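You operate a simulated robot arm through the tools that you are given. There is no shell and no other tool. Be economical: measure what you need, move in short steps, check, and stop when the job is done.

You run a simulated two-armed robot. Do the job below in one go: nothing can be reset, and whatever is moved stays where it is left.

TASK
Hold the strapped carton on the long table steady with one hand and flip the carton strap the other way with the other.

Only the result counts: the job must be done as asked and must still hold three seconds after the hand-in. Knocking over, shifting, dropping, spilling or breaking anything else fails it.

THE ROBOT
Two 6-joint arms with two-finger parallel grippers on one trunk, on a base that drives. Base frame: it is fixed to the floor where the robot stands at the start and does not move with it; the origin is under the middle of the robot, x ahead of it, y to its left, z up. Readings come in cm, rad, newtons and seconds.
The left shoulder is at the start at [6, 18.7, 114.7], the right one opposite. With the tool pointing down near the work surface each hand reaches from about 10 to 60 cm from the robot's upright axis, wherever it stands, measured 20 degrees to its own side. Places, roughly: carton strap [50, 20, 90]. Payload 1.57 kg a hand.
The tool frame of a hand sits at the grasp point between the pads (the TCP): z along the fingers, y along the line on which they close. The tips reach 3 cm beyond it. Largest opening 11 cm; finger width 2.4, thickness 1.2; the body of the gripper, 4.8 by 11.2 cm, starts 7.8 cm behind the TCP.
Orientation is told as [roll, pitch, yaw] about the base's x, y, z axes, in that order, counted from this pose: with the fingers straight down and closing along the base's y, the tool's x points along the base's -x, its y along +y and its z along -z.

THE INTERFACE
- The arms move only by the tool move_arm. It takes "left_plan", "right_plan" or both (then of equal length, played together; a hand with none holds still); each is a list of rows, each a list of 3 entries, a list of its own where there are three numbers: the shift along the base's x, y, z in cm, then the turn, a rotation vector about the base's x, y, z in rad, then the closure, from 0 (fully open) to 1 (shut). In form: [[[dx, dy, dz], [wx, wy, wz], fingers], ...]. A call has 1 to 10 rows; each row shifts and turns the commanded pose from where the row before left it. Rows are played at 5 a second. More than 5 cm and 0.15 rad between two rows, or a gripper value outside its range, and nothing of the call is played. Where a pose cannot be reached the arm comes as near as it can. A force on the tool above 40 N (or 10 N above the force at the start of the call, whichever is more), or a blocked arm, ends the call early, and 0.2 s more pass. Each finger travels about 15.3 cm/s and halts on what it meets, pressing with about 37 N; the grip force reading is that of the motor and also rises with nothing between the fingers. The clock runs only during rows and for 0.2 s after the last one: add rows that do not move to give the fingers time. It gives the time, the measured TCP pose, the force on the tool (base axes), the opening and the grip force at its end, in the units of the frame above (readings bear some noise), with the torque about the TCP (base axes, N m) and any sound that the robot's microphone picked up.
- Cameras (640 x 400 px; columns grow to the right, rows downward): "scene" is now at [0.14, 3.98, 168.17]; the picture's right is [0.55, -0.83, 0.00], its down [-0.68, -0.45, -0.57] and it looks along [0.48, 0.32, -0.82] (base axes); focal length 286 px, centre (320, 200). "left" rides on the left gripper at [7, -1.6, -14.1] in its tool frame; the picture's right is [0.23, 0.97, 0.00], its down [-0.86, 0.20, -0.48] and it looks along [-0.47, 0.11, 0.88] (tool axes); focal length 222 px, centre (320, 200). "right" rides on the right gripper at [7, 1.6, -14.1] in its tool frame; the picture's right is [-0.23, 0.97, 0.00], its down [-0.86, -0.20, -0.48] and it looks along [-0.47, -0.11, 0.88] (tool axes); focal length 222 px, centre (320, 200). There is no depth. A picture from a camera that has moved, and an enlarged one, comes with that camera's place and axes in the base frame and with its lens.
- snapshot(camera): a new picture of that camera. No time passes.
- raise_lower(by): slides the trunk up (or, below 0, down) by that many cm; the arms and the scene camera ride with it, the base frame stays. It gives what a move gives, with no picture.
- base_move(legs): drives the robot by 1 to 6 legs, each [ahead, left, turn to the left] in cm, cm and rad, along the robot's own axes; the way and the turn of a leg run together, so that a leg with both is an arc; at most 150 cm and 3.142 rad a leg. The arms and the cameras ride along, it lands a little off, and it stops where it bumps. It gives what a move gives.
- aim_head(pan, tilt): turns the head with the scene camera to pan (to the left, within 1.501 rad either way) and tilt (down, from -0.506 to 1.204), counted from straight ahead of the robot. It gives what a move gives.
- enlarge(camera, box): a new picture of the part [left, top, right, bottom] of that camera's present view, enlarged. No time passes.
- close_job(): hands the job in; it is judged then, once.

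Work in short steps. Places have to be worked out from the pictures, the camera data and where the tool is seen: move nearer, look again, correct. Check each grasp and each placing, and mend what went wrong. You have 120 turns and 100 pictures in all, those below and enlarged ones among them. Open the grippers and draw the arms clear of the work before you hand the job in, unless the task says otherwise; then end with one line.

The tools are called after "Call:" by a JSON object that holds its "api" and its "payload". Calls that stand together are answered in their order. move_arm: Moves the arms, as the interface text tells. Its arguments: {"type":"object","properties":{"left_plan":{"type":"array"},"right_plan":{"type":"array"}},"required":[]} The other tools are called the same way: raise_lower (by) slides the trunk up or down; base_move (legs) drives the base; aim_head (pan, tilt) turns the head that bears the scene camera; snapshot (camera) takes a picture; enlarge (camera, box) takes an enlarged picture of a part of a camera's view; close_job () hands the job in.

At the start:

```text
clock: 0.0
left_eef_pos: [36.6, 44.29, 124.14]
left_tool_rot: [0.001, 0.0, 0.0]
left_wrist_force: [-0.6, -0.5, -0.1]
left_torque: [-0.02, 0.0, 0.01]
left_opening: 11.01
left_gripper_force: 0.0
right_eef_pos: [40.46, 2.19, 126.1]
right_tool_rot: [0.001, 0.0, 0.0]
right_wrist_force: [0.2, -0.5, -0.9]
right_torque: [-0.03, -0.01, 0.01]
right_opening: 11.0
right_gripper_force: 0.0
trunk travel left (down, up): [-77.5, 21.5]
robot x, y, heading: [-0.09, -0.06, -0.005]
head pan, tilt: [0.586, 0.96]
```

scene: 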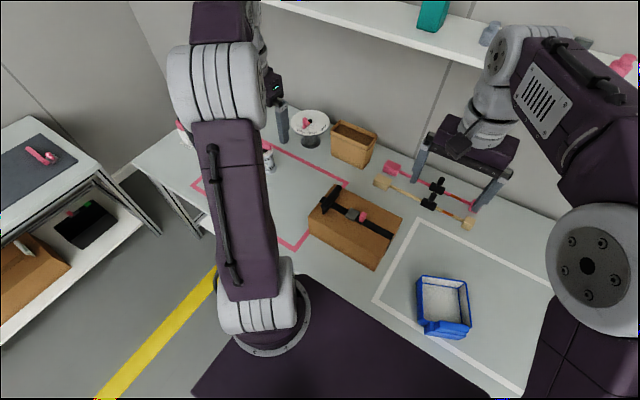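
right: 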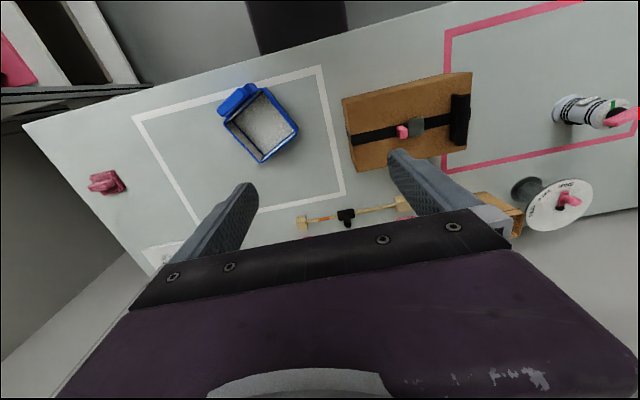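
left: 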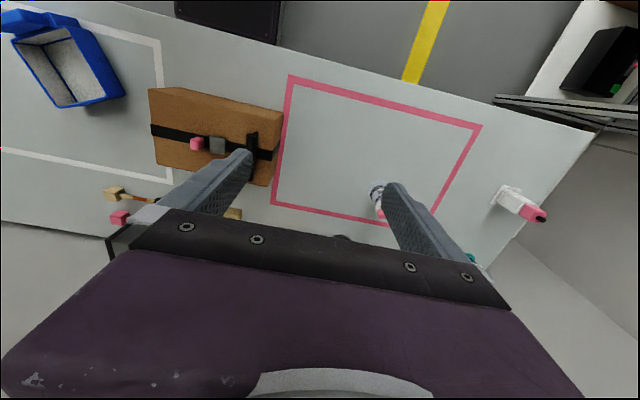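

The carton with a black strap, a gray buckle and a pink part is in view. I'll enlarge it in all three cameras to see how the strap works.

Call:
{"api": "enlarge", "payload": {"camera": "scene", "box": [290, 170, 420, 280]}}

Call:
{"api": "enlarge", "payload": {"camera": "right", "box": [330, 60, 490, 180]}}

Call:
{"api": "enlarge", "payload": {"camera": "left", "box": [140, 80, 300, 190]}}

```text
3.64 times, centred on (355, 225) of scene
camera zoom: at [0.14, 3.98, 168.17], right [0.55, -0.83, 0.0], down [-0.68, -0.45, -0.57], along [0.48, 0.32, -0.82], focal length 1039 px, centre (193, 109)
```

zoom: 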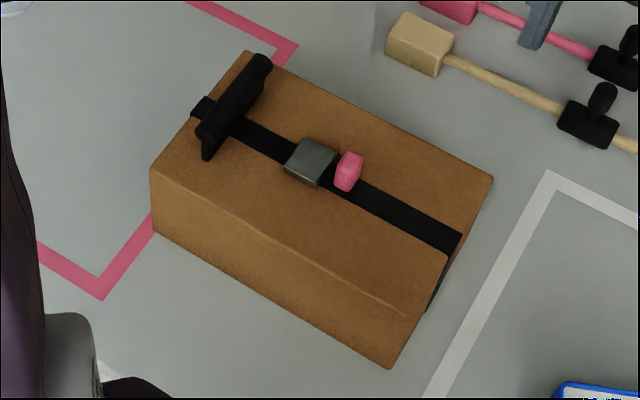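

```text
3.33 times, centred on (410, 120) of right
camera zoom: at [33.61, 3.79, 140.15], right [0.23, 0.97, 0.0], down [0.86, -0.2, 0.48], along [0.47, -0.11, -0.88], focal length 740 px, centre (20, 467)
```

zoom: 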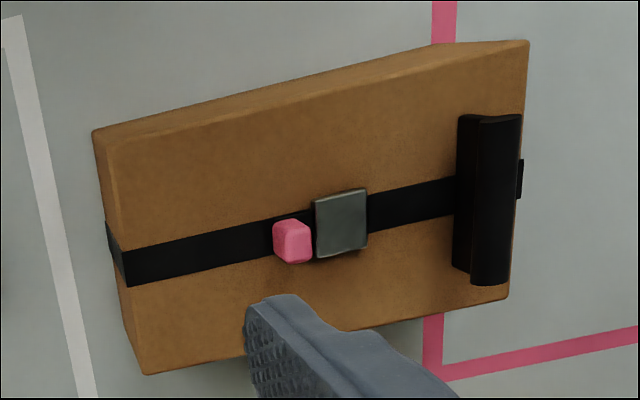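

```text
3.64 times, centred on (220, 135) of left
camera zoom: at [29.75, 42.59, 137.99], right [-0.23, 0.97, 0.0], down [0.86, 0.2, 0.48], along [0.47, 0.11, -0.88], focal length 808 px, centre (684, 436)
```

zoom: 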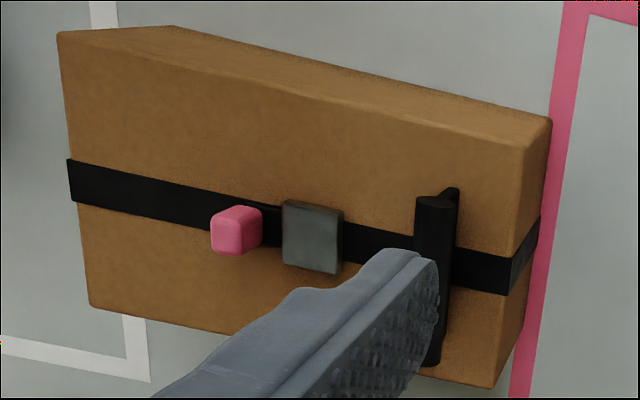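

The carton spans roughly x 40–57, y 9–35, top z≈86, with a black grip bar near y≈32 and a pink tab beside a gray block near (48, 22). I lower the right hand to its side for a low, close look.

Call:
{"api": "move_arm", "payload": {"right_plan": [[[-1, -1, -5], [0, 0, 0], 0], [[-1, -1, -5], [0, 0, 0], 0], [[-1, -1, -5], [0, 0, 0], 0], [[-1, -1, -5], [0, 0, 0], 0], [[0, 0, -5], [0, 0, 0], 0], [[0, 0, -3], [0, 0, 0], 0]]}}

Call:
{"api": "snapshot", "payload": {"camera": "right"}}

```text
refused: row 1 steps farther than a row can; nothing moved
```

```text
93 pictures are left
camera right: at [33.61, 3.79, 140.15], right [0.23, 0.97, 0.0], down [0.86, -0.2, 0.48], along [0.47, -0.11, -0.88], focal length 222 px, centre (320, 200)
```

right: 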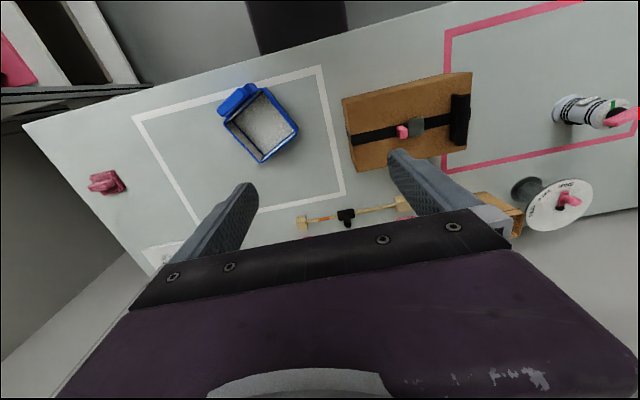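

Refused because the step norm exceeds 5 cm; I repeat it with smaller steps.

Call:
{"api": "move_arm", "payload": {"right_plan": [[[-1, -1, -4.6], [0, 0, 0], 0], [[-1, -1, -4.6], [0, 0, 0], 0], [[-1, -1, -4.6], [0, 0, 0], 0], [[-1, -1, -4.6], [0, 0, 0], 0], [[0, 0, -5], [0, 0, 0], 0], [[0, 0, -4], [0, 0, 0], 0], [[0, 0, 0], [0, 0, 0], 0]]}}

Call:
{"api": "snapshot", "payload": {"camera": "right"}}

```text
clock: 1.6
left_eef_pos: [36.58, 44.12, 124.06]
left_tool_rot: [0.0, -0.001, 0.001]
left_wrist_force: [0.6, 0.5, 0.6]
left_torque: [-0.03, 0.01, 0.01]
left_opening: 11.04
left_gripper_force: 0.0
right_eef_pos: [36.52, -1.92, 98.48]
right_tool_rot: [-0.001, 0.002, 0.0]
right_wrist_force: [-0.2, -0.9, 0.1]
right_torque: [-0.02, -0.02, 0.02]
right_opening: 11.02
right_gripper_force: 0.1
trunk travel left (down, up): [-77.5, 21.5]
robot x, y, heading: [0.12, -0.19, -0.003]
head pan, tilt: [0.586, 0.96]
```

```text
92 pictures are left
camera right: at [29.61, -0.35, 112.66], right [0.23, 0.97, 0.0], down [0.85, -0.2, 0.48], along [0.47, -0.11, -0.88], focal length 222 px, centre (320, 200)
```

right: 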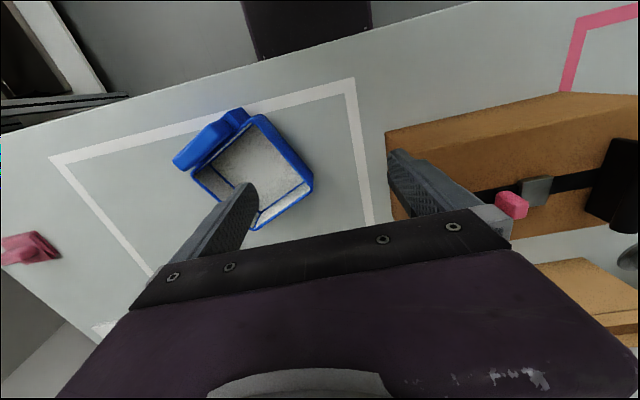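

The pink tab appears raised; I enlarge it.

Call:
{"api": "enlarge", "payload": {"camera": "right", "box": [460, 130, 640, 242]}}

```text
3.56 times, centred on (550, 186) of right
camera zoom: at [29.61, -0.35, 112.66], right [0.23, 0.97, 0.0], down [0.85, -0.2, 0.48], along [0.47, -0.11, -0.88], focal length 790 px, centre (-498, 250)
```

zoom: 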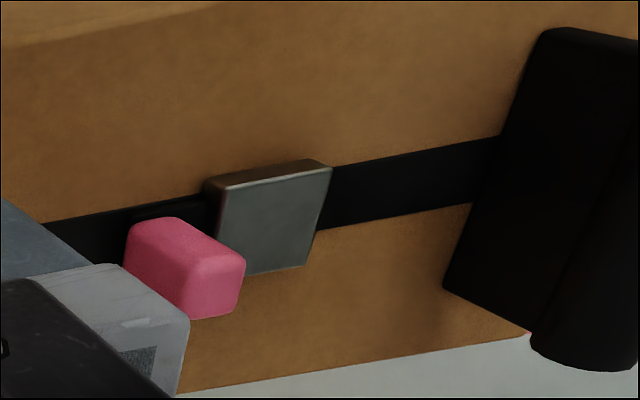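

I see a pink block standing up next to the gray block. I move the left hand down in front of the carton, tilted forward, for a low front view of the mechanism.

Call:
{"api": "move_arm", "payload": {"left_plan": [[[-0.3, -2.2, -3.3], [0, -0.075, 0], 0], [[-0.3, -2.2, -3.3], [0, -0.075, 0], 0], [[-0.3, -2.2, -3.3], [0, -0.075, 0], 0], [[-0.3, -2.2, -3.3], [0, -0.075, 0], 0], [[-0.3, -2.2, -3.3], [0, -0.075, 0], 0], [[-0.3, -2.2, -3.3], [0, -0.075, 0], 0], [[-0.3, -2.2, -3.3], [0, -0.075, 0], 0], [[-0.3, -2.2, -3.3], [0, -0.075, 0], 0], [[0, 0, 0], [0, 0, 0], 0]]}}

Call:
{"api": "snapshot", "payload": {"camera": "left"}}

```text
clock: 3.6
left_eef_pos: [38.44, 29.63, 103.51]
left_tool_rot: [-0.021, -0.591, 0.008]
left_wrist_force: [-0.3, 0.1, 0.1]
left_torque: [0.0, 0.0, -0.03]
left_opening: 11.04
left_gripper_force: 0.2
left hand out of reach, approached as far as the arm can: row 7, 8
right_eef_pos: [36.66, -1.94, 98.56]
right_tool_rot: [0.0, 0.001, 0.001]
right_wrist_force: [-0.2, 0.5, 0.7]
right_torque: [-0.01, 0.03, 0.01]
right_opening: 11.0
right_gripper_force: 0.1
trunk travel left (down, up): [-77.5, 21.5]
robot x, y, heading: [0.04, -0.14, 0.004]
head pan, tilt: [0.586, 0.96]
```

```text
90 pictures are left
camera left: at [24.83, 28.16, 111.19], right [-0.19, 0.97, -0.14], down [0.44, 0.21, 0.87], along [0.88, 0.1, -0.47], focal length 222 px, centre (320, 200)
```

left: 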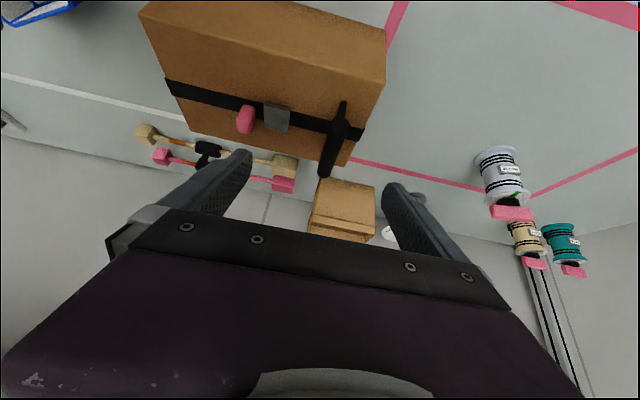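

The camera is upside-down but sees the parts; I enlarge.

Call:
{"api": "enlarge", "payload": {"camera": "left", "box": [200, 70, 390, 190]}}

```text
3.33 times, centred on (295, 130) of left
camera zoom: at [24.83, 28.16, 111.19], right [-0.19, 0.97, -0.14], down [0.44, 0.21, 0.87], along [0.88, 0.1, -0.47], focal length 740 px, centre (403, 433)
```

zoom: 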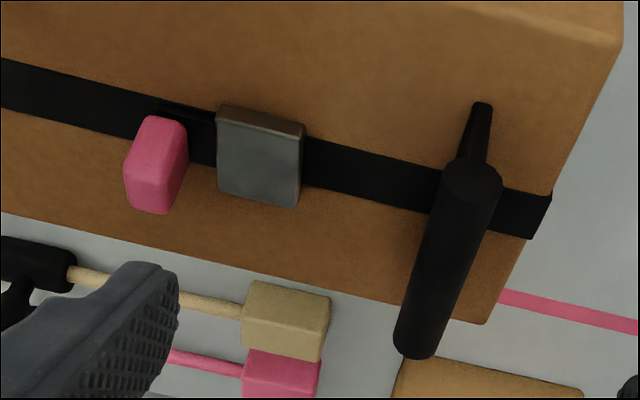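

The pink tab seems to be on a short black lever coming from the gray block; tab centre ≈(48.4, 19.3, 89). I bring the right hand to the carton's -y side, yawed 90° (so it closes along x and the camera looks along +y), for a clear profile view.

Call:
{"api": "move_arm", "payload": {"right_plan": [[[1, 0.2, 0], [0, 0, 0.145], 0], [[1, 0.2, 0], [0, 0, 0.145], 0], [[1, 0.2, 0], [0, 0, 0.145], 0], [[1, 0.2, 0], [0, 0, 0.145], 0], [[1, 0.2, 0], [0, 0, 0.145], 0], [[1, 0.2, 0], [0, 0, 0.145], 0], [[1, 0.2, 0], [0, 0, 0.145], 0], [[1, 0.2, 0], [0, 0, 0.145], 0], [[1, 0.2, 0], [0, 0, 0.145], 0], [[1, 0.2, 0], [0, 0, 0.145], 0]]}}

Call:
{"api": "move_arm", "payload": {"right_plan": [[[0, 0, 0], [0, 0, 0.12], 0], [[0, 0, -1], [0.14, 0, 0], 0], [[0, 0, -1], [0.14, 0, 0], 0], [[0, 0, -1], [0.14, 0, 0], 0], [[0, 0, 0], [0.14, 0, 0], 0], [[0, 0, 0], [0, 0, 0], 0]]}}

Call:
{"api": "snapshot", "payload": {"camera": "right"}}

```text
clock: 5.8
left_eef_pos: [38.46, 29.67, 103.42]
left_tool_rot: [-0.021, -0.59, 0.008]
left_wrist_force: [0.7, -0.4, 0.0]
left_torque: [0.01, 0.0, 0.0]
left_opening: 10.97
left_gripper_force: 0.0
right_eef_pos: [46.58, 0.07, 98.72]
right_tool_rot: [0.0, 0.0, 1.455]
right_wrist_force: [0.2, 0.4, 0.0]
right_torque: [0.01, 0.02, -0.01]
right_opening: 11.0
right_gripper_force: 0.0
trunk travel left (down, up): [-77.5, 21.5]
robot x, y, heading: [-0.06, 0.06, -0.001]
head pan, tilt: [0.586, 0.96]
```

```text
clock: 7.2
left_eef_pos: [38.35, 29.72, 103.44]
left_tool_rot: [-0.021, -0.591, 0.009]
left_wrist_force: [-0.3, -0.1, 0.2]
left_torque: [0.01, 0.01, 0.03]
left_opening: 11.03
left_gripper_force: 0.1
right_eef_pos: [46.58, 0.07, 95.66]
right_tool_rot: [0.001, -0.561, 1.571]
right_wrist_force: [0.0, -0.3, -0.3]
right_torque: [0.0, 0.04, 0.0]
right_opening: 11.0
right_gripper_force: 0.0
trunk travel left (down, up): [-77.5, 21.5]
robot x, y, heading: [-0.11, -0.62, -0.004]
head pan, tilt: [0.586, 0.96]
```

```text
88 pictures are left
camera right: at [44.88, -13.3, 103.85], right [-0.97, 0.19, 0.12], down [0.2, 0.47, 0.86], along [0.11, 0.86, -0.5], focal length 222 px, centre (320, 200)
```

right: 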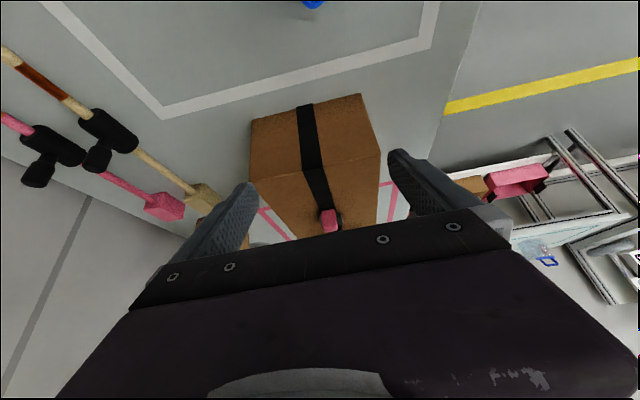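

I enlarge the tab area here.

Call:
{"api": "enlarge", "payload": {"camera": "right", "box": [280, 160, 390, 240]}}

Call:
{"api": "enlarge", "payload": {"camera": "left", "box": [225, 90, 305, 140]}}

```text
5.00 times, centred on (335, 200) of right
camera zoom: at [44.88, -13.3, 103.85], right [-0.97, 0.19, 0.12], down [0.2, 0.47, 0.86], along [0.11, 0.86, -0.5], focal length 1111 px, centre (245, 200)
```

zoom: 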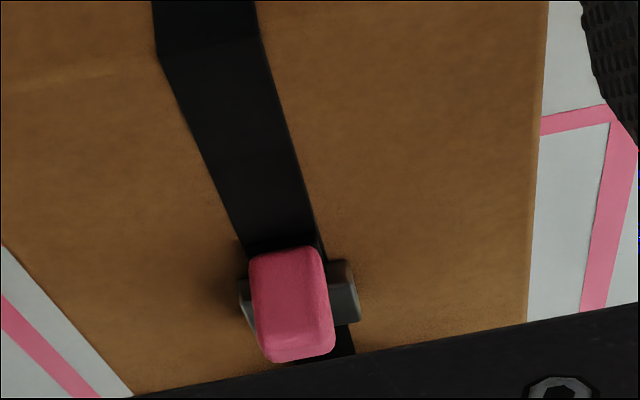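

```text
8.00 times, centred on (265, 115) of left
camera zoom: at [24.8, 28.2, 111.2], right [-0.19, 0.97, -0.14], down [0.44, 0.21, 0.87], along [0.88, 0.1, -0.47], focal length 1777 px, centre (760, 880)
```

zoom: 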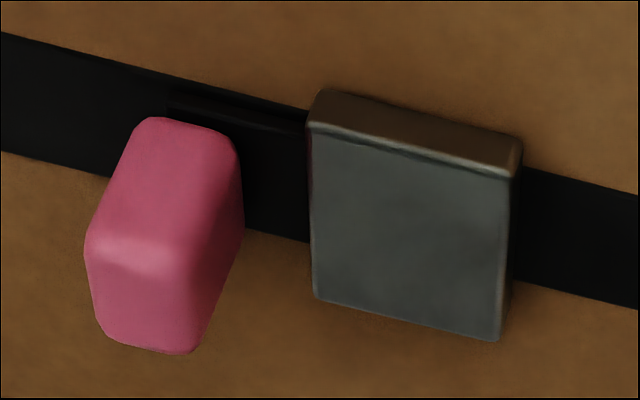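

The tab sits on a thin black tongue coming out of the gray block. I'll first hold the black T-bar (axis along x, about (49.5, 31.7, 90.5)) with the left hand: un-pitch it and bring it above the bar, half closed.

Call:
{"api": "move_arm", "payload": {"left_plan": [[[0, 0, 2], [0, 0.1, 0], 0.2], [[2.5, 1, 0], [0, 0.1, 0], 0.3], [[2.5, 1, 0], [0, 0.1, 0], 0.4], [[2.5, 1, 0], [0, 0.1, 0], 0.4], [[2.5, 0, 0], [0, 0.1, 0], 0.4], [[1, 0, 0], [0, 0.09, 0], 0.4], [[0, 0, 0], [0, 0, 0], 0.4]]}}

Call:
{"api": "snapshot", "payload": {"camera": "left"}}

Call:
{"api": "snapshot", "payload": {"camera": "scene"}}

```text
clock: 8.8
left_eef_pos: [48.36, 31.47, 105.55]
left_tool_rot: [-0.025, -0.06, -0.004]
left_wrist_force: [-0.4, 0.0, 0.0]
left_torque: [0.02, -0.01, 0.02]
left_opening: 6.6
left_gripper_force: 0.1
left hand out of reach, approached as far as the arm can: row 2, 3
right_eef_pos: [46.38, 0.09, 95.64]
right_tool_rot: [0.0, -0.559, 1.57]
right_wrist_force: [1.2, 0.1, 0.0]
right_torque: [-0.01, 0.0, -0.02]
right_opening: 10.99
right_gripper_force: 0.1
trunk travel left (down, up): [-77.5, 21.5]
robot x, y, heading: [-0.07, -0.19, -0.002]
head pan, tilt: [0.586, 0.96]
```

```text
85 pictures are left
camera left: at [40.53, 30.12, 119.1], right [-0.22, 0.97, -0.04], down [0.83, 0.21, 0.52], along [0.52, 0.09, -0.85], focal length 222 px, centre (320, 200)
```

left: 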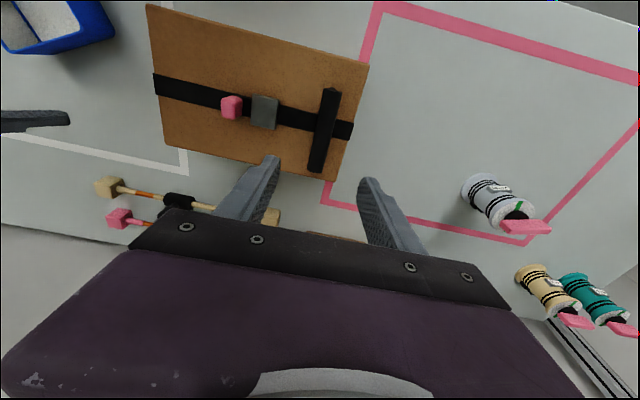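

```text
84 pictures are left
camera scene: at [0.06, 3.96, 168.17], right [0.55, -0.83, 0.0], down [-0.68, -0.45, -0.57], along [0.48, 0.32, -0.82], focal length 286 px, centre (320, 200)
```

scene: 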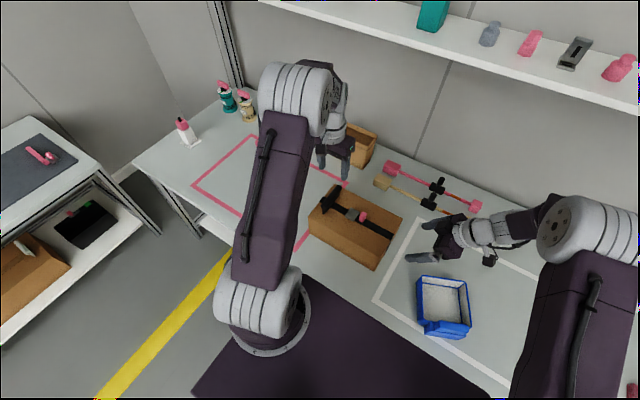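

The bar's centre is near (48.4, 31.5), right under the hand. I roll the hand outward a bit (body toward +y, for room) and go down to the bar.

Call:
{"api": "move_arm", "payload": {"left_plan": [[[0, 1, -2], [-0.12, 0.03, 0], 0.4], [[0, 1, -2], [-0.12, 0.03, 0], 0.4], [[0, 0, -2], [-0.1, 0, 0], 0.4], [[0, -0.7, -2], [0, 0, 0], 0.4], [[0, -0.7, -2], [0, 0, 0], 0.4], [[0, -0.3, -1.5], [0, 0, 0], 0.4], [[0, 0, 0], [0, 0, 0], 0.4]]}}

Call:
{"api": "snapshot", "payload": {"camera": "left"}}

Call:
{"api": "snapshot", "payload": {"camera": "right"}}

```text
clock: 10.4
left_eef_pos: [48.44, 31.87, 93.92]
left_tool_rot: [-0.365, -0.001, 0.002]
left_wrist_force: [0.6, 0.2, -0.1]
left_torque: [0.01, -0.01, -0.02]
left_opening: 6.59
left_gripper_force: 0.2
right_eef_pos: [46.4, 0.03, 95.55]
right_tool_rot: [0.0, -0.563, 1.57]
right_wrist_force: [0.4, -1.1, -0.3]
right_torque: [0.01, -0.03, -0.03]
right_opening: 10.98
right_gripper_force: 0.1
trunk travel left (down, up): [-77.5, 21.5]
robot x, y, heading: [-0.12, 0.15, 0.002]
head pan, tilt: [0.586, 0.96]
```

```text
83 pictures are left
camera left: at [41.42, 35.33, 107.55], right [-0.23, 0.91, -0.35], down [0.85, 0.36, 0.38], along [0.47, -0.21, -0.86], focal length 222 px, centre (320, 200)
```

left: 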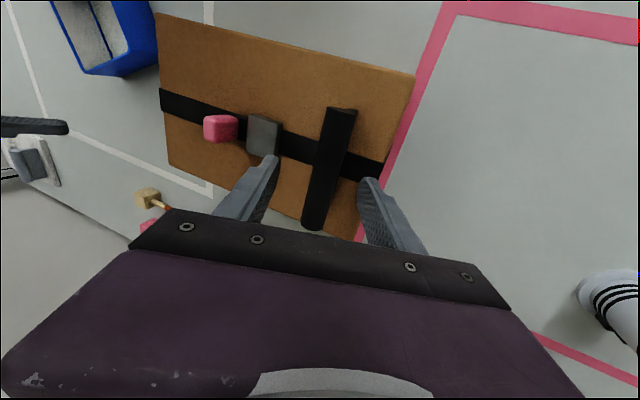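

```text
82 pictures are left
camera right: at [44.89, -13.34, 103.85], right [-0.97, 0.19, 0.12], down [0.2, 0.47, 0.86], along [0.11, 0.86, -0.5], focal length 222 px, centre (320, 200)
```

right: 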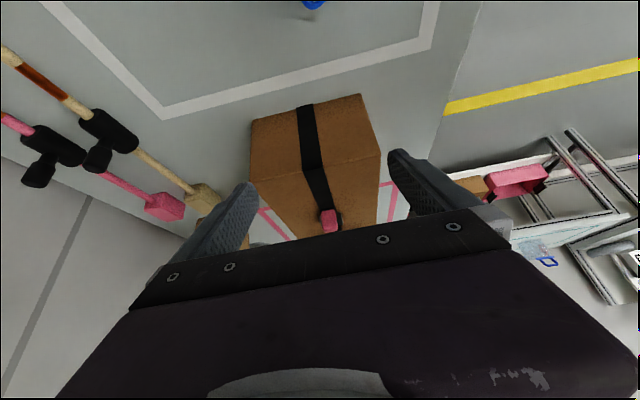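

The bar lies between the fingers, at y≈31. I go down the rest of the way, then close gently.

Call:
{"api": "move_arm", "payload": {"left_plan": [[[0, -0.3, -1.2], [0, 0, 0], 0.4], [[0, -0.3, -1.1], [0, 0, 0], 0.4], [[0, -0.1, -0.7], [0, 0, 0], 0.4], [[0, 0, 0], [0, 0, 0], 0.4]]}}

Call:
{"api": "snapshot", "payload": {"camera": "left"}}

```text
clock: 11.4
left_eef_pos: [48.25, 31.33, 91.3]
left_tool_rot: [-0.361, -0.007, 0.005]
left_wrist_force: [4.4, 9.3, 31.6]
left_torque: [1.38, -0.11, -0.17]
left_opening: 6.46
left_gripper_force: 0.1
right_eef_pos: [46.23, 0.04, 95.75]
right_tool_rot: [-0.003, -0.56, 1.572]
right_wrist_force: [-1.4, -0.2, 0.4]
right_torque: [0.0, -0.02, 0.02]
right_opening: 11.01
right_gripper_force: 0.0
trunk travel left (down, up): [-77.5, 21.5]
robot x, y, heading: [0.24, -0.23, -0.0]
head pan, tilt: [0.586, 0.96]
```

```text
81 pictures are left
camera left: at [41.26, 34.61, 104.93], right [-0.23, 0.91, -0.35], down [0.85, 0.36, 0.38], along [0.47, -0.21, -0.86], focal length 222 px, centre (320, 200)
```

left: 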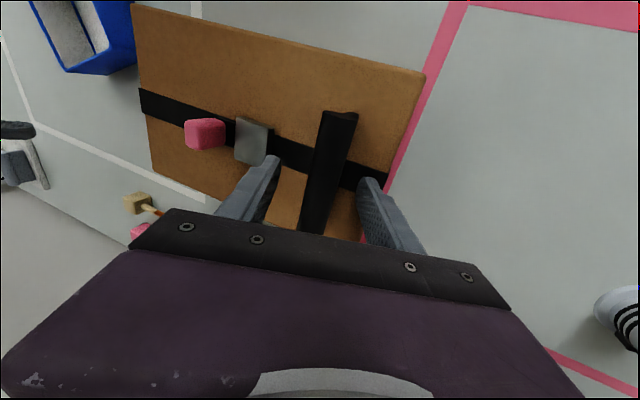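

The +y fingertip touches the carton top (32 N), so the top is ≈87. I lift 0.7 cm and close on the bar.

Call:
{"api": "move_arm", "payload": {"left_plan": [[[0, 0, 0.7], [0, 0, 0], 0.4], [[0, 0, 0], [0, 0, 0], 0.6], [[0, 0, 0], [0, 0, 0], 0.75], [[0, 0, 0], [0, 0, 0], 0.85], [[0, 0, 0], [0, 0, 0], 0.9], [[0, 0, 0], [0, 0, 0], 0.9]]}}

Call:
{"api": "snapshot", "payload": {"camera": "left"}}

```text
clock: 12.8
left_eef_pos: [48.24, 31.05, 91.69]
left_tool_rot: [-0.365, 0.0, 0.005]
left_wrist_force: [-1.1, 1.9, 3.0]
left_torque: [0.88, 0.54, -0.11]
left_opening: 2.36
left_gripper_force: 35.4
right_eef_pos: [46.53, 0.15, 95.56]
right_tool_rot: [0.001, -0.561, 1.571]
right_wrist_force: [-0.4, 0.5, 0.3]
right_torque: [0.04, -0.02, -0.01]
right_opening: 11.0
right_gripper_force: 0.0
trunk travel left (down, up): [-77.5, 21.5]
robot x, y, heading: [0.05, 0.13, -0.004]
head pan, tilt: [0.586, 0.96]
```

```text
80 pictures are left
camera left: at [41.31, 34.56, 105.32], right [-0.23, 0.91, -0.35], down [0.85, 0.36, 0.38], along [0.47, -0.21, -0.86], focal length 222 px, centre (320, 200)
```

left: 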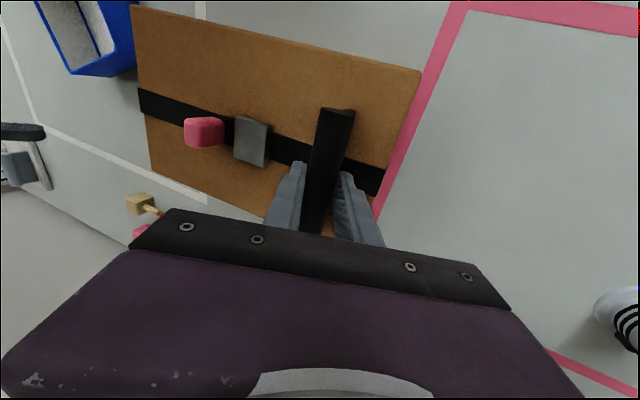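

Left hand firmly holds the bar (2.36 cm). Now the right hand approaches the pink tab (≈(48, 19.1, 89.5)): reduce tilt, stop above it, and look.

Call:
{"api": "move_arm", "payload": {"right_plan": [[[0.4, 3, 1.5], [-0.13, 0, 0], 0.3], [[0.4, 4, 0.5], [-0.13, 0, 0], 0.45], [[0.4, 4, 0], [0, 0, 0], 0.45], [[0.3, 4, 0], [0, 0, 0], 0.45], [[0, 2, 0], [0, 0, 0], 0.45], [[0, 0, 0], [0, 0, 0], 0.45]]}}

Call:
{"api": "snapshot", "payload": {"camera": "right"}}

Call:
{"api": "enlarge", "payload": {"camera": "left", "box": [100, 40, 340, 190]}}

```text
clock: 14.2
left_eef_pos: [48.2, 31.12, 91.71]
left_tool_rot: [-0.362, -0.001, 0.005]
left_wrist_force: [3.2, 2.7, 12.0]
left_torque: [1.03, 0.05, -0.07]
left_opening: 2.34
left_gripper_force: 35.3
right_eef_pos: [47.98, 17.1, 97.7]
right_tool_rot: [0.0, -0.3, 1.57]
right_wrist_force: [0.4, 0.1, 0.6]
right_torque: [0.0, 0.0, 0.05]
right_opening: 6.06
right_gripper_force: 0.1
trunk travel left (down, up): [-77.5, 21.5]
robot x, y, heading: [-0.19, -0.34, -0.002]
head pan, tilt: [0.586, 0.96]
```

```text
79 pictures are left
camera right: at [46.32, 6.27, 109.05], right [-0.97, 0.22, 0.07], down [0.2, 0.68, 0.71], along [0.11, 0.7, -0.7], focal length 222 px, centre (320, 200)
```

right: 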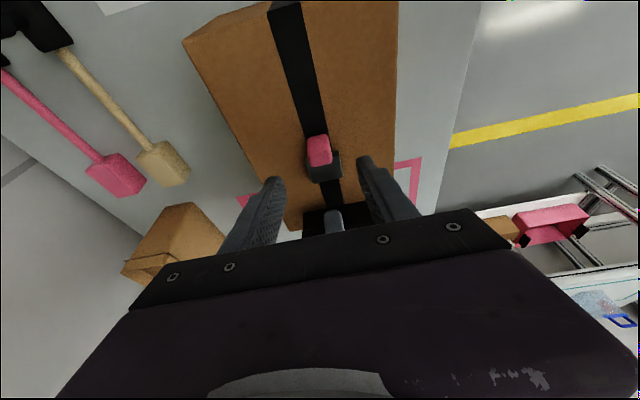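

```text
2.67 times, centred on (220, 115) of left
camera zoom: at [41.33, 34.49, 105.37], right [-0.23, 0.91, -0.35], down [0.85, 0.36, 0.38], along [0.47, -0.21, -0.86], focal length 592 px, centre (587, 427)
```

zoom: 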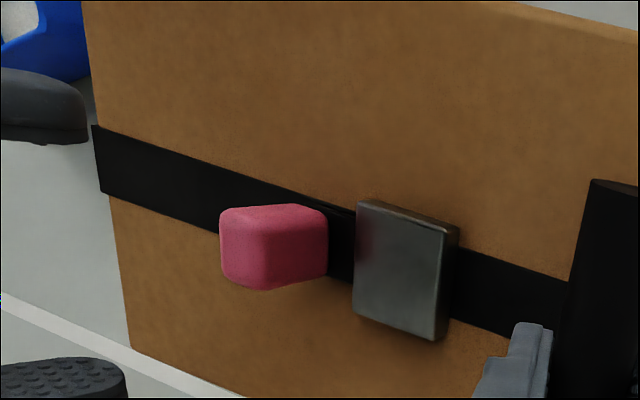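

Tab centre ≈(47.9, 18.6, 90). I descend on it with fingers straddling in x.

Call:
{"api": "move_arm", "payload": {"right_plan": [[[0, 0.6, -2.5], [0, 0, 0], 0.45], [[0, 0.6, -2.2], [0, 0, 0], 0.45], [[0, 0.4, -1.5], [0, 0, 0], 0.45], [[0, 0, 0], [0, 0, 0], 0.45]]}}

Call:
{"api": "enlarge", "payload": {"camera": "left", "box": [100, 40, 340, 190]}}

Call:
{"api": "enlarge", "payload": {"camera": "right", "box": [220, 80, 420, 240]}}

```text
clock: 15.2
left_eef_pos: [48.3, 31.11, 91.76]
left_tool_rot: [-0.363, -0.002, 0.004]
left_wrist_force: [5.1, 0.2, 13.6]
left_torque: [1.03, -0.4, -0.05]
left_opening: 2.32
left_gripper_force: 35.9
right_eef_pos: [47.88, 18.75, 91.4]
right_tool_rot: [0.001, -0.301, 1.571]
right_wrist_force: [0.7, -0.3, 0.3]
right_torque: [-0.03, 0.0, -0.01]
right_opening: 6.03
right_gripper_force: 0.0
trunk travel left (down, up): [-77.5, 21.5]
robot x, y, heading: [0.04, 0.17, -0.003]
head pan, tilt: [0.586, 0.96]
```

```text
2.67 times, centred on (220, 115) of left
camera zoom: at [41.32, 34.48, 105.37], right [-0.23, 0.91, -0.35], down [0.85, 0.36, 0.38], along [0.47, -0.21, -0.86], focal length 592 px, centre (587, 427)
```

zoom: 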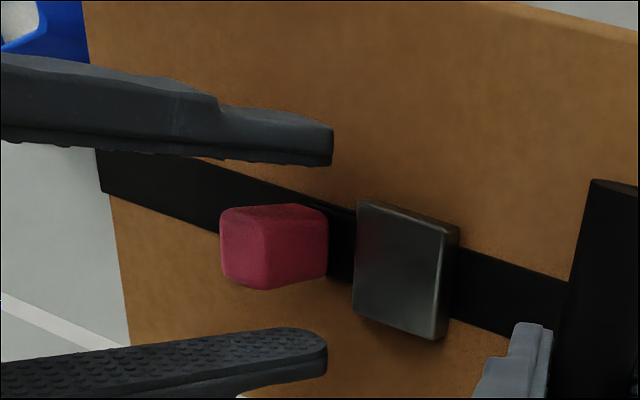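

```text
2.50 times, centred on (320, 160) of right
camera zoom: at [46.37, 7.84, 102.88], right [-0.97, 0.22, 0.07], down [0.2, 0.68, 0.71], along [0.11, 0.7, -0.7], focal length 555 px, centre (320, 300)
```

zoom: 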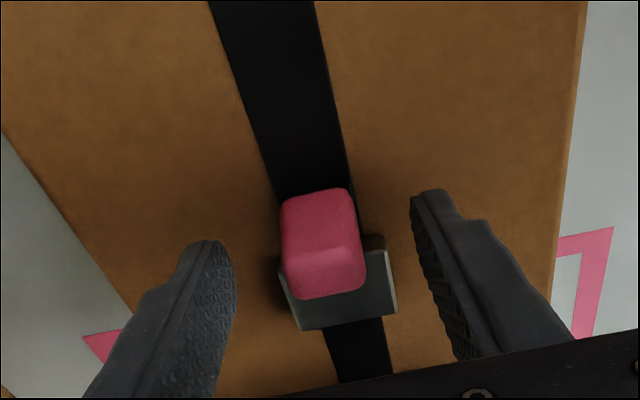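

The fingers straddle the tab evenly. I close on it.

Call:
{"api": "move_arm", "payload": {"right_plan": [[[0, 0, 0], [0, 0, 0], 0.65], [[0, 0, 0], [0, 0, 0], 0.8], [[0, 0, 0], [0, 0, 0], 0.9], [[0, 0, 0], [0, 0, 0], 0.9]]}}

Call:
{"api": "enlarge", "payload": {"camera": "left", "box": [100, 40, 340, 190]}}

```text
clock: 16.2
left_eef_pos: [48.34, 30.96, 91.7]
left_tool_rot: [-0.362, 0.0, 0.005]
left_wrist_force: [11.5, 0.6, 8.9]
left_torque: [0.99, -0.1, 0.39]
left_opening: 2.32
left_gripper_force: 35.7
right_eef_pos: [47.91, 18.75, 91.44]
right_tool_rot: [0.001, -0.3, 1.571]
right_wrist_force: [-9.4, 0.3, 1.7]
right_torque: [0.0, 0.13, 0.29]
right_opening: 2.3
right_gripper_force: 35.2
trunk travel left (down, up): [-77.5, 21.5]
robot x, y, heading: [0.17, 0.0, -0.0]
head pan, tilt: [0.586, 0.96]
```

```text
2.67 times, centred on (220, 115) of left
camera zoom: at [41.31, 34.48, 105.36], right [-0.23, 0.91, -0.35], down [0.85, 0.36, 0.38], along [0.47, -0.21, -0.86], focal length 592 px, centre (587, 427)
```

zoom: 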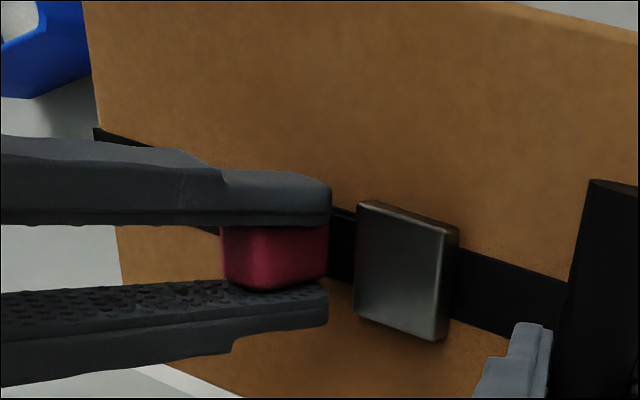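

Gripped (2.3 cm). I test by pulling up slightly and watching the forces.

Call:
{"api": "move_arm", "payload": {"right_plan": [[[0, 0, 0.4], [0, 0, 0], 0.9], [[0, 0, 0.4], [0, 0, 0], 0.9], [[0, 0, 0.4], [0, 0, 0], 0.9]]}}

Call:
{"api": "enlarge", "payload": {"camera": "left", "box": [100, 40, 340, 190]}}

```text
clock: 17.0
left_eef_pos: [48.22, 31.25, 91.85]
left_tool_rot: [-0.364, -0.006, 0.006]
left_wrist_force: [4.6, 9.4, 38.1]
left_torque: [0.93, 0.37, 0.33]
left_opening: 2.17
left_gripper_force: 35.0
right_eef_pos: [47.92, 18.68, 92.74]
right_tool_rot: [0.001, -0.297, 1.57]
right_wrist_force: [-5.0, -2.4, -17.7]
right_torque: [-0.83, 0.16, 0.21]
right_opening: 2.3
right_gripper_force: 35.3
trunk travel left (down, up): [-77.5, 21.5]
robot x, y, heading: [0.36, -0.16, -0.003]
head pan, tilt: [0.586, 0.96]
```

```text
2.67 times, centred on (220, 115) of left
camera zoom: at [41.19, 34.62, 105.5], right [-0.23, 0.91, -0.35], down [0.85, 0.36, 0.38], along [0.47, -0.21, -0.86], focal length 592 px, centre (587, 427)
```

zoom: 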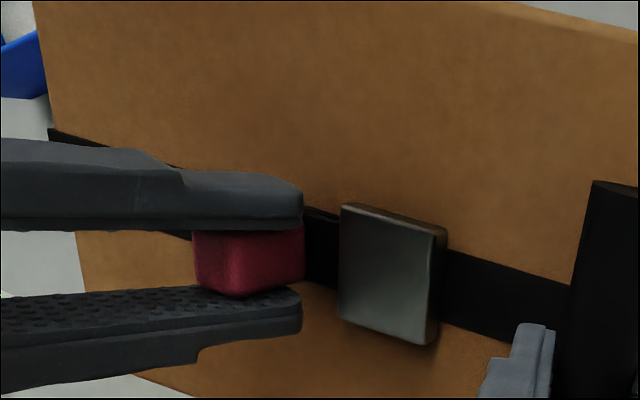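

The whole carton tilted with it and the tab didn't hinge, so it isn't a lift-up lever. I put it back down.

Call:
{"api": "move_arm", "payload": {"right_plan": [[[0, 0, -0.4], [0, 0, 0], 0.9], [[0, 0, -0.4], [0, 0, 0], 0.9], [[0, 0, -0.4], [0, 0, 0], 0.9], [[0, 0, 0], [0, 0, 0], 0.9]]}}

Call:
{"api": "enlarge", "payload": {"camera": "left", "box": [100, 40, 340, 190]}}

```text
clock: 18.0
left_eef_pos: [48.08, 30.84, 91.64]
left_tool_rot: [-0.365, 0.0, 0.004]
left_wrist_force: [12.9, -4.4, -2.6]
left_torque: [1.2, -0.69, 0.93]
left_opening: 2.36
left_gripper_force: 36.0
right_eef_pos: [47.94, 18.62, 91.55]
right_tool_rot: [-0.004, -0.303, 1.57]
right_wrist_force: [-10.8, -3.7, 18.5]
right_torque: [0.69, 0.48, 0.35]
right_opening: 2.32
right_gripper_force: 35.4
trunk travel left (down, up): [-77.5, 21.5]
robot x, y, heading: [-0.34, -0.07, 0.001]
head pan, tilt: [0.586, 0.96]
```

```text
2.67 times, centred on (220, 115) of left
camera zoom: at [41.18, 34.28, 105.37], right [-0.23, 0.91, -0.35], down [0.85, 0.36, 0.38], along [0.47, -0.21, -0.86], focal length 592 px, centre (587, 427)
```

zoom: 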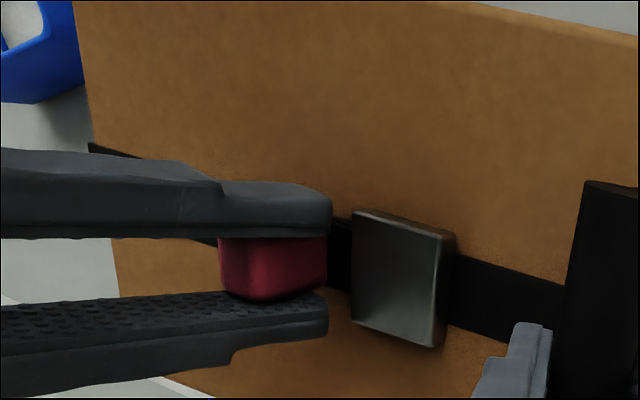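

Back down. Now I test sliding along the strap: a small push toward +y.

Call:
{"api": "move_arm", "payload": {"right_plan": [[[0, 0.3, 0], [0, 0, 0], 0.9], [[0, 0.3, 0], [0, 0, 0], 0.9], [[0, 0, 0], [0, 0, 0], 0.9]]}}

Call:
{"api": "enlarge", "payload": {"camera": "left", "box": [100, 40, 340, 190]}}

```text
clock: 18.8
left_eef_pos: [48.17, 31.04, 91.67]
left_tool_rot: [-0.363, 0.001, 0.003]
left_wrist_force: [-0.8, 18.8, -2.4]
left_torque: [1.26, 0.83, 0.47]
left_opening: 2.37
left_gripper_force: 36.2
right_eef_pos: [47.98, 19.17, 91.39]
right_tool_rot: [0.0, -0.299, 1.571]
right_wrist_force: [-3.1, -22.0, 11.2]
right_torque: [0.25, 0.34, 0.24]
right_opening: 2.31
right_gripper_force: 35.4
trunk travel left (down, up): [-77.5, 21.5]
robot x, y, heading: [-0.18, -0.0, 0.001]
head pan, tilt: [0.586, 0.96]
```

```text
2.67 times, centred on (220, 115) of left
camera zoom: at [41.17, 34.56, 105.35], right [-0.23, 0.91, -0.34], down [0.85, 0.36, 0.38], along [0.47, -0.21, -0.86], focal length 592 px, centre (587, 427)
```

zoom: 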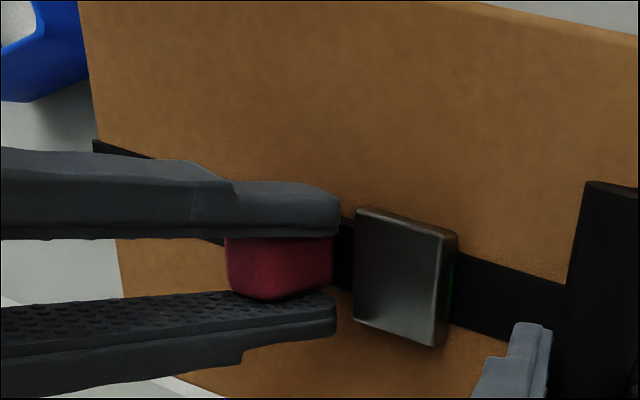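

22 N with little relative motion toward +y: blocked. Now I test toward -y.

Call:
{"api": "move_arm", "payload": {"right_plan": [[[0, -0.4, 0], [0, 0, 0], 0.9], [[0, -0.4, 0], [0, 0, 0], 0.9], [[0, -0.4, 0], [0, 0, 0], 0.9], [[0, 0, 0], [0, 0, 0], 0.9]]}}

Call:
{"api": "enlarge", "payload": {"camera": "left", "box": [100, 40, 340, 190]}}

```text
clock: 19.8
left_eef_pos: [48.18, 30.97, 91.62]
left_tool_rot: [-0.367, -0.002, 0.003]
left_wrist_force: [0.7, -1.9, 9.7]
left_torque: [0.72, 0.83, 0.13]
left_opening: 2.35
left_gripper_force: 36.0
right_eef_pos: [47.93, 18.08, 91.46]
right_tool_rot: [0.002, -0.299, 1.571]
right_wrist_force: [-2.3, -0.1, -5.0]
right_torque: [-1.11, 0.1, 0.27]
right_opening: 2.31
right_gripper_force: 35.6
trunk travel left (down, up): [-77.5, 21.5]
robot x, y, heading: [-0.25, -0.17, -0.001]
head pan, tilt: [0.586, 0.96]
```

```text
2.67 times, centred on (220, 115) of left
camera zoom: at [41.31, 34.46, 105.36], right [-0.23, 0.91, -0.35], down [0.85, 0.36, 0.38], along [0.47, -0.21, -0.86], focal length 592 px, centre (587, 427)
```

zoom: 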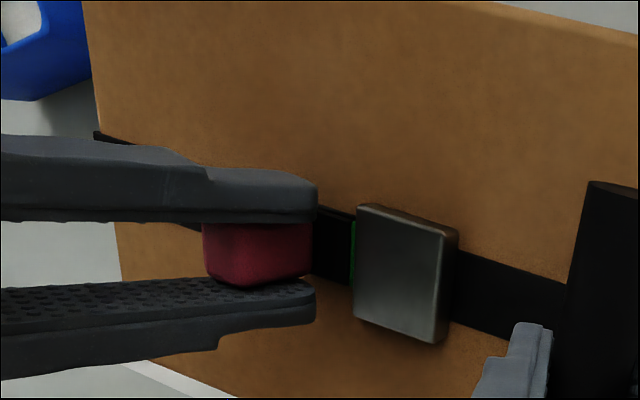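

The tab slides toward -y, and a green mark begins to show beside the gray block. I keep sliding it until the end stop.

Call:
{"api": "move_arm", "payload": {"right_plan": [[[0, -0.4, 0], [0, 0, 0], 0.9], [[0, -0.4, 0], [0, 0, 0], 0.9], [[0, -0.4, 0], [0, 0, 0], 0.9], [[0, 0, 0], [0, 0, 0], 0.9]]}}

Call:
{"api": "enlarge", "payload": {"camera": "left", "box": [100, 40, 340, 190]}}

```text
clock: 20.8
left_eef_pos: [48.14, 31.02, 91.67]
left_tool_rot: [-0.364, -0.002, 0.005]
left_wrist_force: [4.2, -2.7, 4.5]
left_torque: [0.98, 0.37, 0.49]
left_opening: 2.36
left_gripper_force: 35.6
right_eef_pos: [47.98, 16.91, 91.49]
right_tool_rot: [0.001, -0.302, 1.57]
right_wrist_force: [-4.9, 0.1, 3.3]
right_torque: [-0.23, 0.33, 0.38]
right_opening: 2.32
right_gripper_force: 35.4
trunk travel left (down, up): [-77.5, 21.5]
robot x, y, heading: [-0.18, 0.1, 0.008]
head pan, tilt: [0.586, 0.96]
```

```text
2.67 times, centred on (220, 115) of left
camera zoom: at [41.29, 34.47, 105.36], right [-0.23, 0.91, -0.35], down [0.85, 0.36, 0.38], along [0.47, -0.21, -0.86], focal length 592 px, centre (587, 427)
```

zoom: 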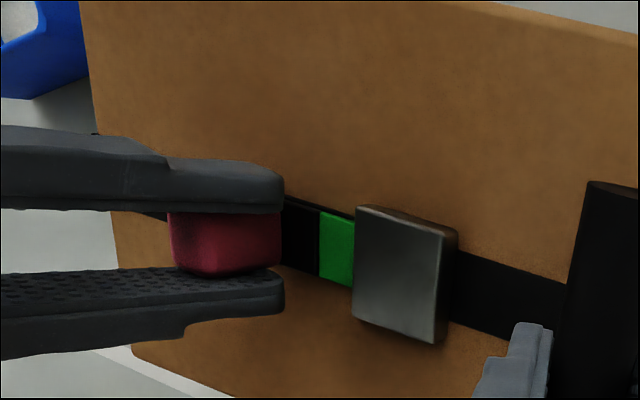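

Green is showing more and the force stays low; I continue.

Call:
{"api": "move_arm", "payload": {"right_plan": [[[0, -0.4, 0], [0, 0, 0], 0.9], [[0, -0.4, 0], [0, 0, 0], 0.9], [[0, -0.4, 0], [0, 0, 0], 0.9], [[0, 0, 0], [0, 0, 0], 0.9]]}}

Call:
{"api": "enlarge", "payload": {"camera": "left", "box": [100, 40, 340, 190]}}

```text
clock: 21.8
left_eef_pos: [48.31, 30.98, 91.77]
left_tool_rot: [-0.363, -0.003, 0.006]
left_wrist_force: [4.1, 0.1, 2.4]
left_torque: [1.14, -0.01, 0.32]
left_opening: 2.36
left_gripper_force: 36.4
right_eef_pos: [47.94, 15.61, 91.58]
right_tool_rot: [-0.001, -0.302, 1.57]
right_wrist_force: [-2.4, 0.4, 8.2]
right_torque: [0.92, 0.25, 0.2]
right_opening: 2.31
right_gripper_force: 35.5
trunk travel left (down, up): [-77.5, 21.5]
robot x, y, heading: [0.04, -0.01, -0.0]
head pan, tilt: [0.586, 0.96]
```

```text
2.67 times, centred on (220, 115) of left
camera zoom: at [41.29, 34.48, 105.36], right [-0.23, 0.91, -0.35], down [0.85, 0.36, 0.38], along [0.47, -0.21, -0.86], focal length 592 px, centre (587, 427)
```

zoom: 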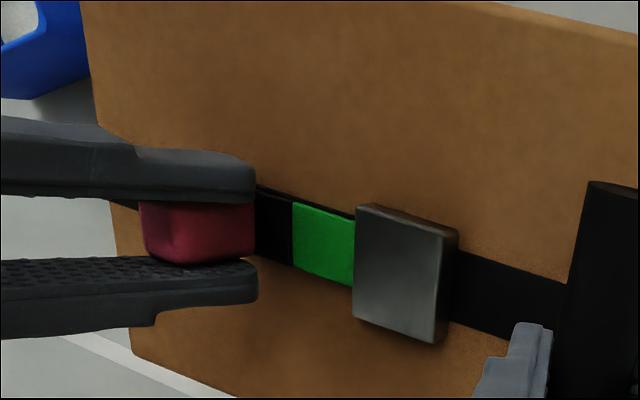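

Still free (y force ≈0). I continue in smaller steps, watching for an end stop.

Call:
{"api": "move_arm", "payload": {"right_plan": [[[0, -0.3, 0], [0, 0, 0], 0.9], [[0, -0.3, 0], [0, 0, 0], 0.9], [[0, -0.2, 0], [0, 0, 0], 0.9], [[0, 0, 0], [0, 0, 0], 0.9]]}}

Call:
{"api": "enlarge", "payload": {"camera": "left", "box": [100, 40, 340, 190]}}

```text
clock: 22.8
left_eef_pos: [48.2, 30.99, 91.69]
left_tool_rot: [-0.365, -0.002, 0.005]
left_wrist_force: [6.8, -3.3, -1.9]
left_torque: [1.09, -0.38, 0.54]
left_opening: 2.36
left_gripper_force: 36.4
right_eef_pos: [47.9, 14.8, 91.51]
right_tool_rot: [0.0, -0.302, 1.571]
right_wrist_force: [-6.1, 0.5, 9.6]
right_torque: [0.62, 0.25, 0.34]
right_opening: 2.34
right_gripper_force: 35.8
trunk travel left (down, up): [-77.5, 21.5]
robot x, y, heading: [0.21, 0.19, 0.003]
head pan, tilt: [0.586, 0.96]
```

```text
2.67 times, centred on (220, 115) of left
camera zoom: at [41.29, 34.44, 105.35], right [-0.23, 0.91, -0.35], down [0.85, 0.36, 0.38], along [0.47, -0.21, -0.86], focal length 592 px, centre (587, 427)
```

zoom: 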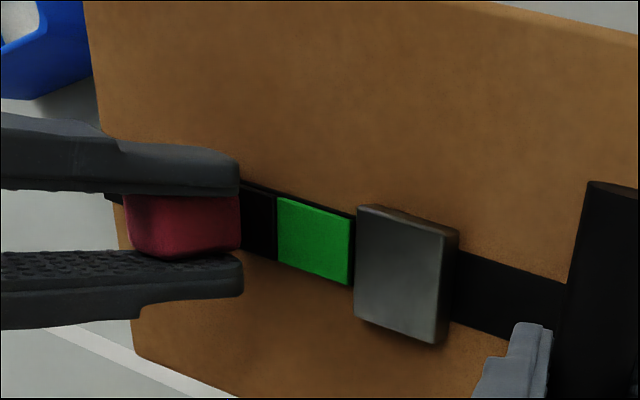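

The green patch is nearly fully out. I continue a little more to find the stop.

Call:
{"api": "move_arm", "payload": {"right_plan": [[[0, -0.3, 0], [0, 0, 0], 0.9], [[0, -0.3, 0], [0, 0, 0], 0.9], [[0, 0, 0], [0, 0, 0], 0.9]]}}

Call:
{"api": "enlarge", "payload": {"camera": "left", "box": [100, 40, 340, 190]}}

```text
clock: 23.6
left_eef_pos: [48.24, 30.99, 91.67]
left_tool_rot: [-0.366, -0.001, 0.006]
left_wrist_force: [5.3, -3.7, -0.5]
left_torque: [1.01, -0.1, 0.49]
left_opening: 2.37
left_gripper_force: 35.7
right_eef_pos: [48.02, 14.29, 91.36]
right_tool_rot: [0.0, -0.3, 1.571]
right_wrist_force: [-3.4, -0.9, 6.7]
right_torque: [0.18, 0.22, 0.36]
right_opening: 2.31
right_gripper_force: 35.3
trunk travel left (down, up): [-77.5, 21.5]
robot x, y, heading: [-0.04, 0.26, 0.001]
head pan, tilt: [0.586, 0.96]
```

```text
2.67 times, centred on (220, 115) of left
camera zoom: at [41.3, 34.46, 105.36], right [-0.23, 0.91, -0.35], down [0.85, 0.36, 0.38], along [0.47, -0.21, -0.86], focal length 592 px, centre (587, 427)
```

zoom: 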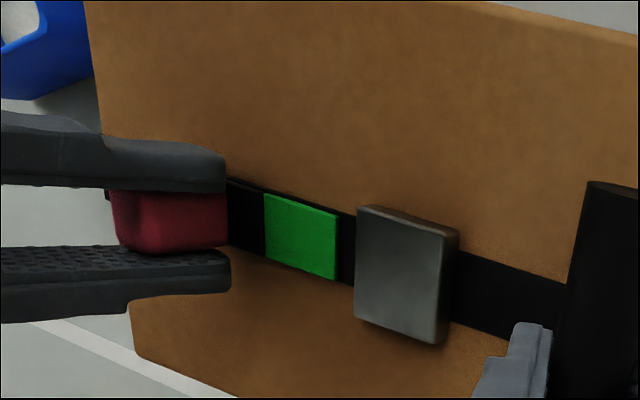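

Green patch fully exposed, still no stop felt. I continue with a force watch.

Call:
{"api": "move_arm", "payload": {"right_plan": [[[0, -0.3, 0], [0, 0, 0], 0.9], [[0, -0.3, 0], [0, 0, 0], 0.9], [[0, 0, 0], [0, 0, 0], 0.9]]}}

Call:
{"api": "enlarge", "payload": {"camera": "left", "box": [100, 40, 340, 190]}}

```text
clock: 24.4
left_eef_pos: [48.18, 31.06, 91.68]
left_tool_rot: [-0.364, -0.001, 0.006]
left_wrist_force: [1.8, -1.1, 4.7]
left_torque: [0.92, 0.32, 0.28]
left_opening: 2.37
left_gripper_force: 35.3
right_eef_pos: [48.06, 13.64, 91.44]
right_tool_rot: [0.0, -0.299, 1.57]
right_wrist_force: [-2.3, 0.2, 2.7]
right_torque: [-0.3, 0.19, 0.14]
right_opening: 2.33
right_gripper_force: 35.2
trunk travel left (down, up): [-77.5, 21.5]
robot x, y, heading: [-0.16, 0.24, 0.001]
head pan, tilt: [0.586, 0.96]
```

```text
2.67 times, centred on (220, 115) of left
camera zoom: at [41.29, 34.49, 105.36], right [-0.23, 0.91, -0.35], down [0.85, 0.36, 0.38], along [0.47, -0.21, -0.86], focal length 592 px, centre (587, 427)
```

zoom: 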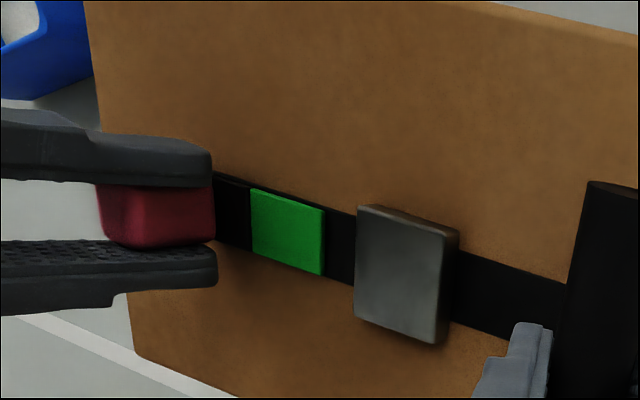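

Still sliding with no resistance; continue toward the stop.

Call:
{"api": "move_arm", "payload": {"right_plan": [[[0, -0.3, 0], [0, 0, 0], 0.9], [[0, -0.3, 0], [0, 0, 0], 0.9], [[0, -0.3, 0], [0, 0, 0], 0.9], [[0, 0, 0], [0, 0, 0], 0.9]]}}

Call:
{"api": "enlarge", "payload": {"camera": "left", "box": [60, 30, 340, 205]}}

```text
clock: 25.4
left_eef_pos: [48.22, 31.01, 91.78]
left_tool_rot: [-0.364, 0.0, 0.005]
left_wrist_force: [-0.6, -2.1, 6.6]
left_torque: [0.93, 0.24, 0.21]
left_opening: 2.36
left_gripper_force: 35.6
right_eef_pos: [48.02, 12.89, 91.44]
right_tool_rot: [-0.001, -0.3, 1.57]
right_wrist_force: [-0.3, -0.3, 1.6]
right_torque: [-0.28, 0.25, 0.14]
right_opening: 2.3
right_gripper_force: 35.7
trunk travel left (down, up): [-77.5, 21.5]
robot x, y, heading: [-0.07, -0.5, -0.003]
head pan, tilt: [0.586, 0.96]
```

```text
2.29 times, centred on (200, 118) of left
camera zoom: at [41.28, 34.47, 105.36], right [-0.23, 0.91, -0.35], down [0.85, 0.36, 0.38], along [0.47, -0.21, -0.86], focal length 508 px, centre (594, 389)
```

zoom: 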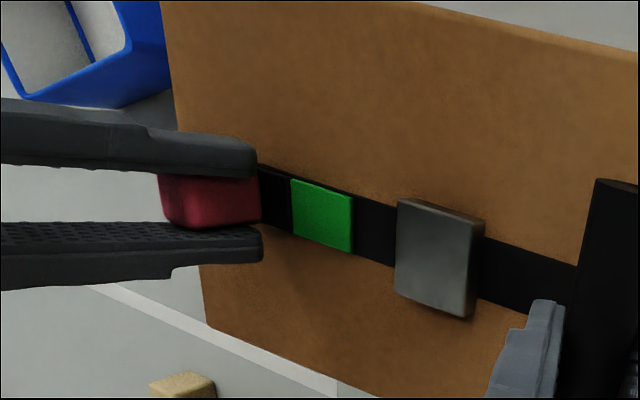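

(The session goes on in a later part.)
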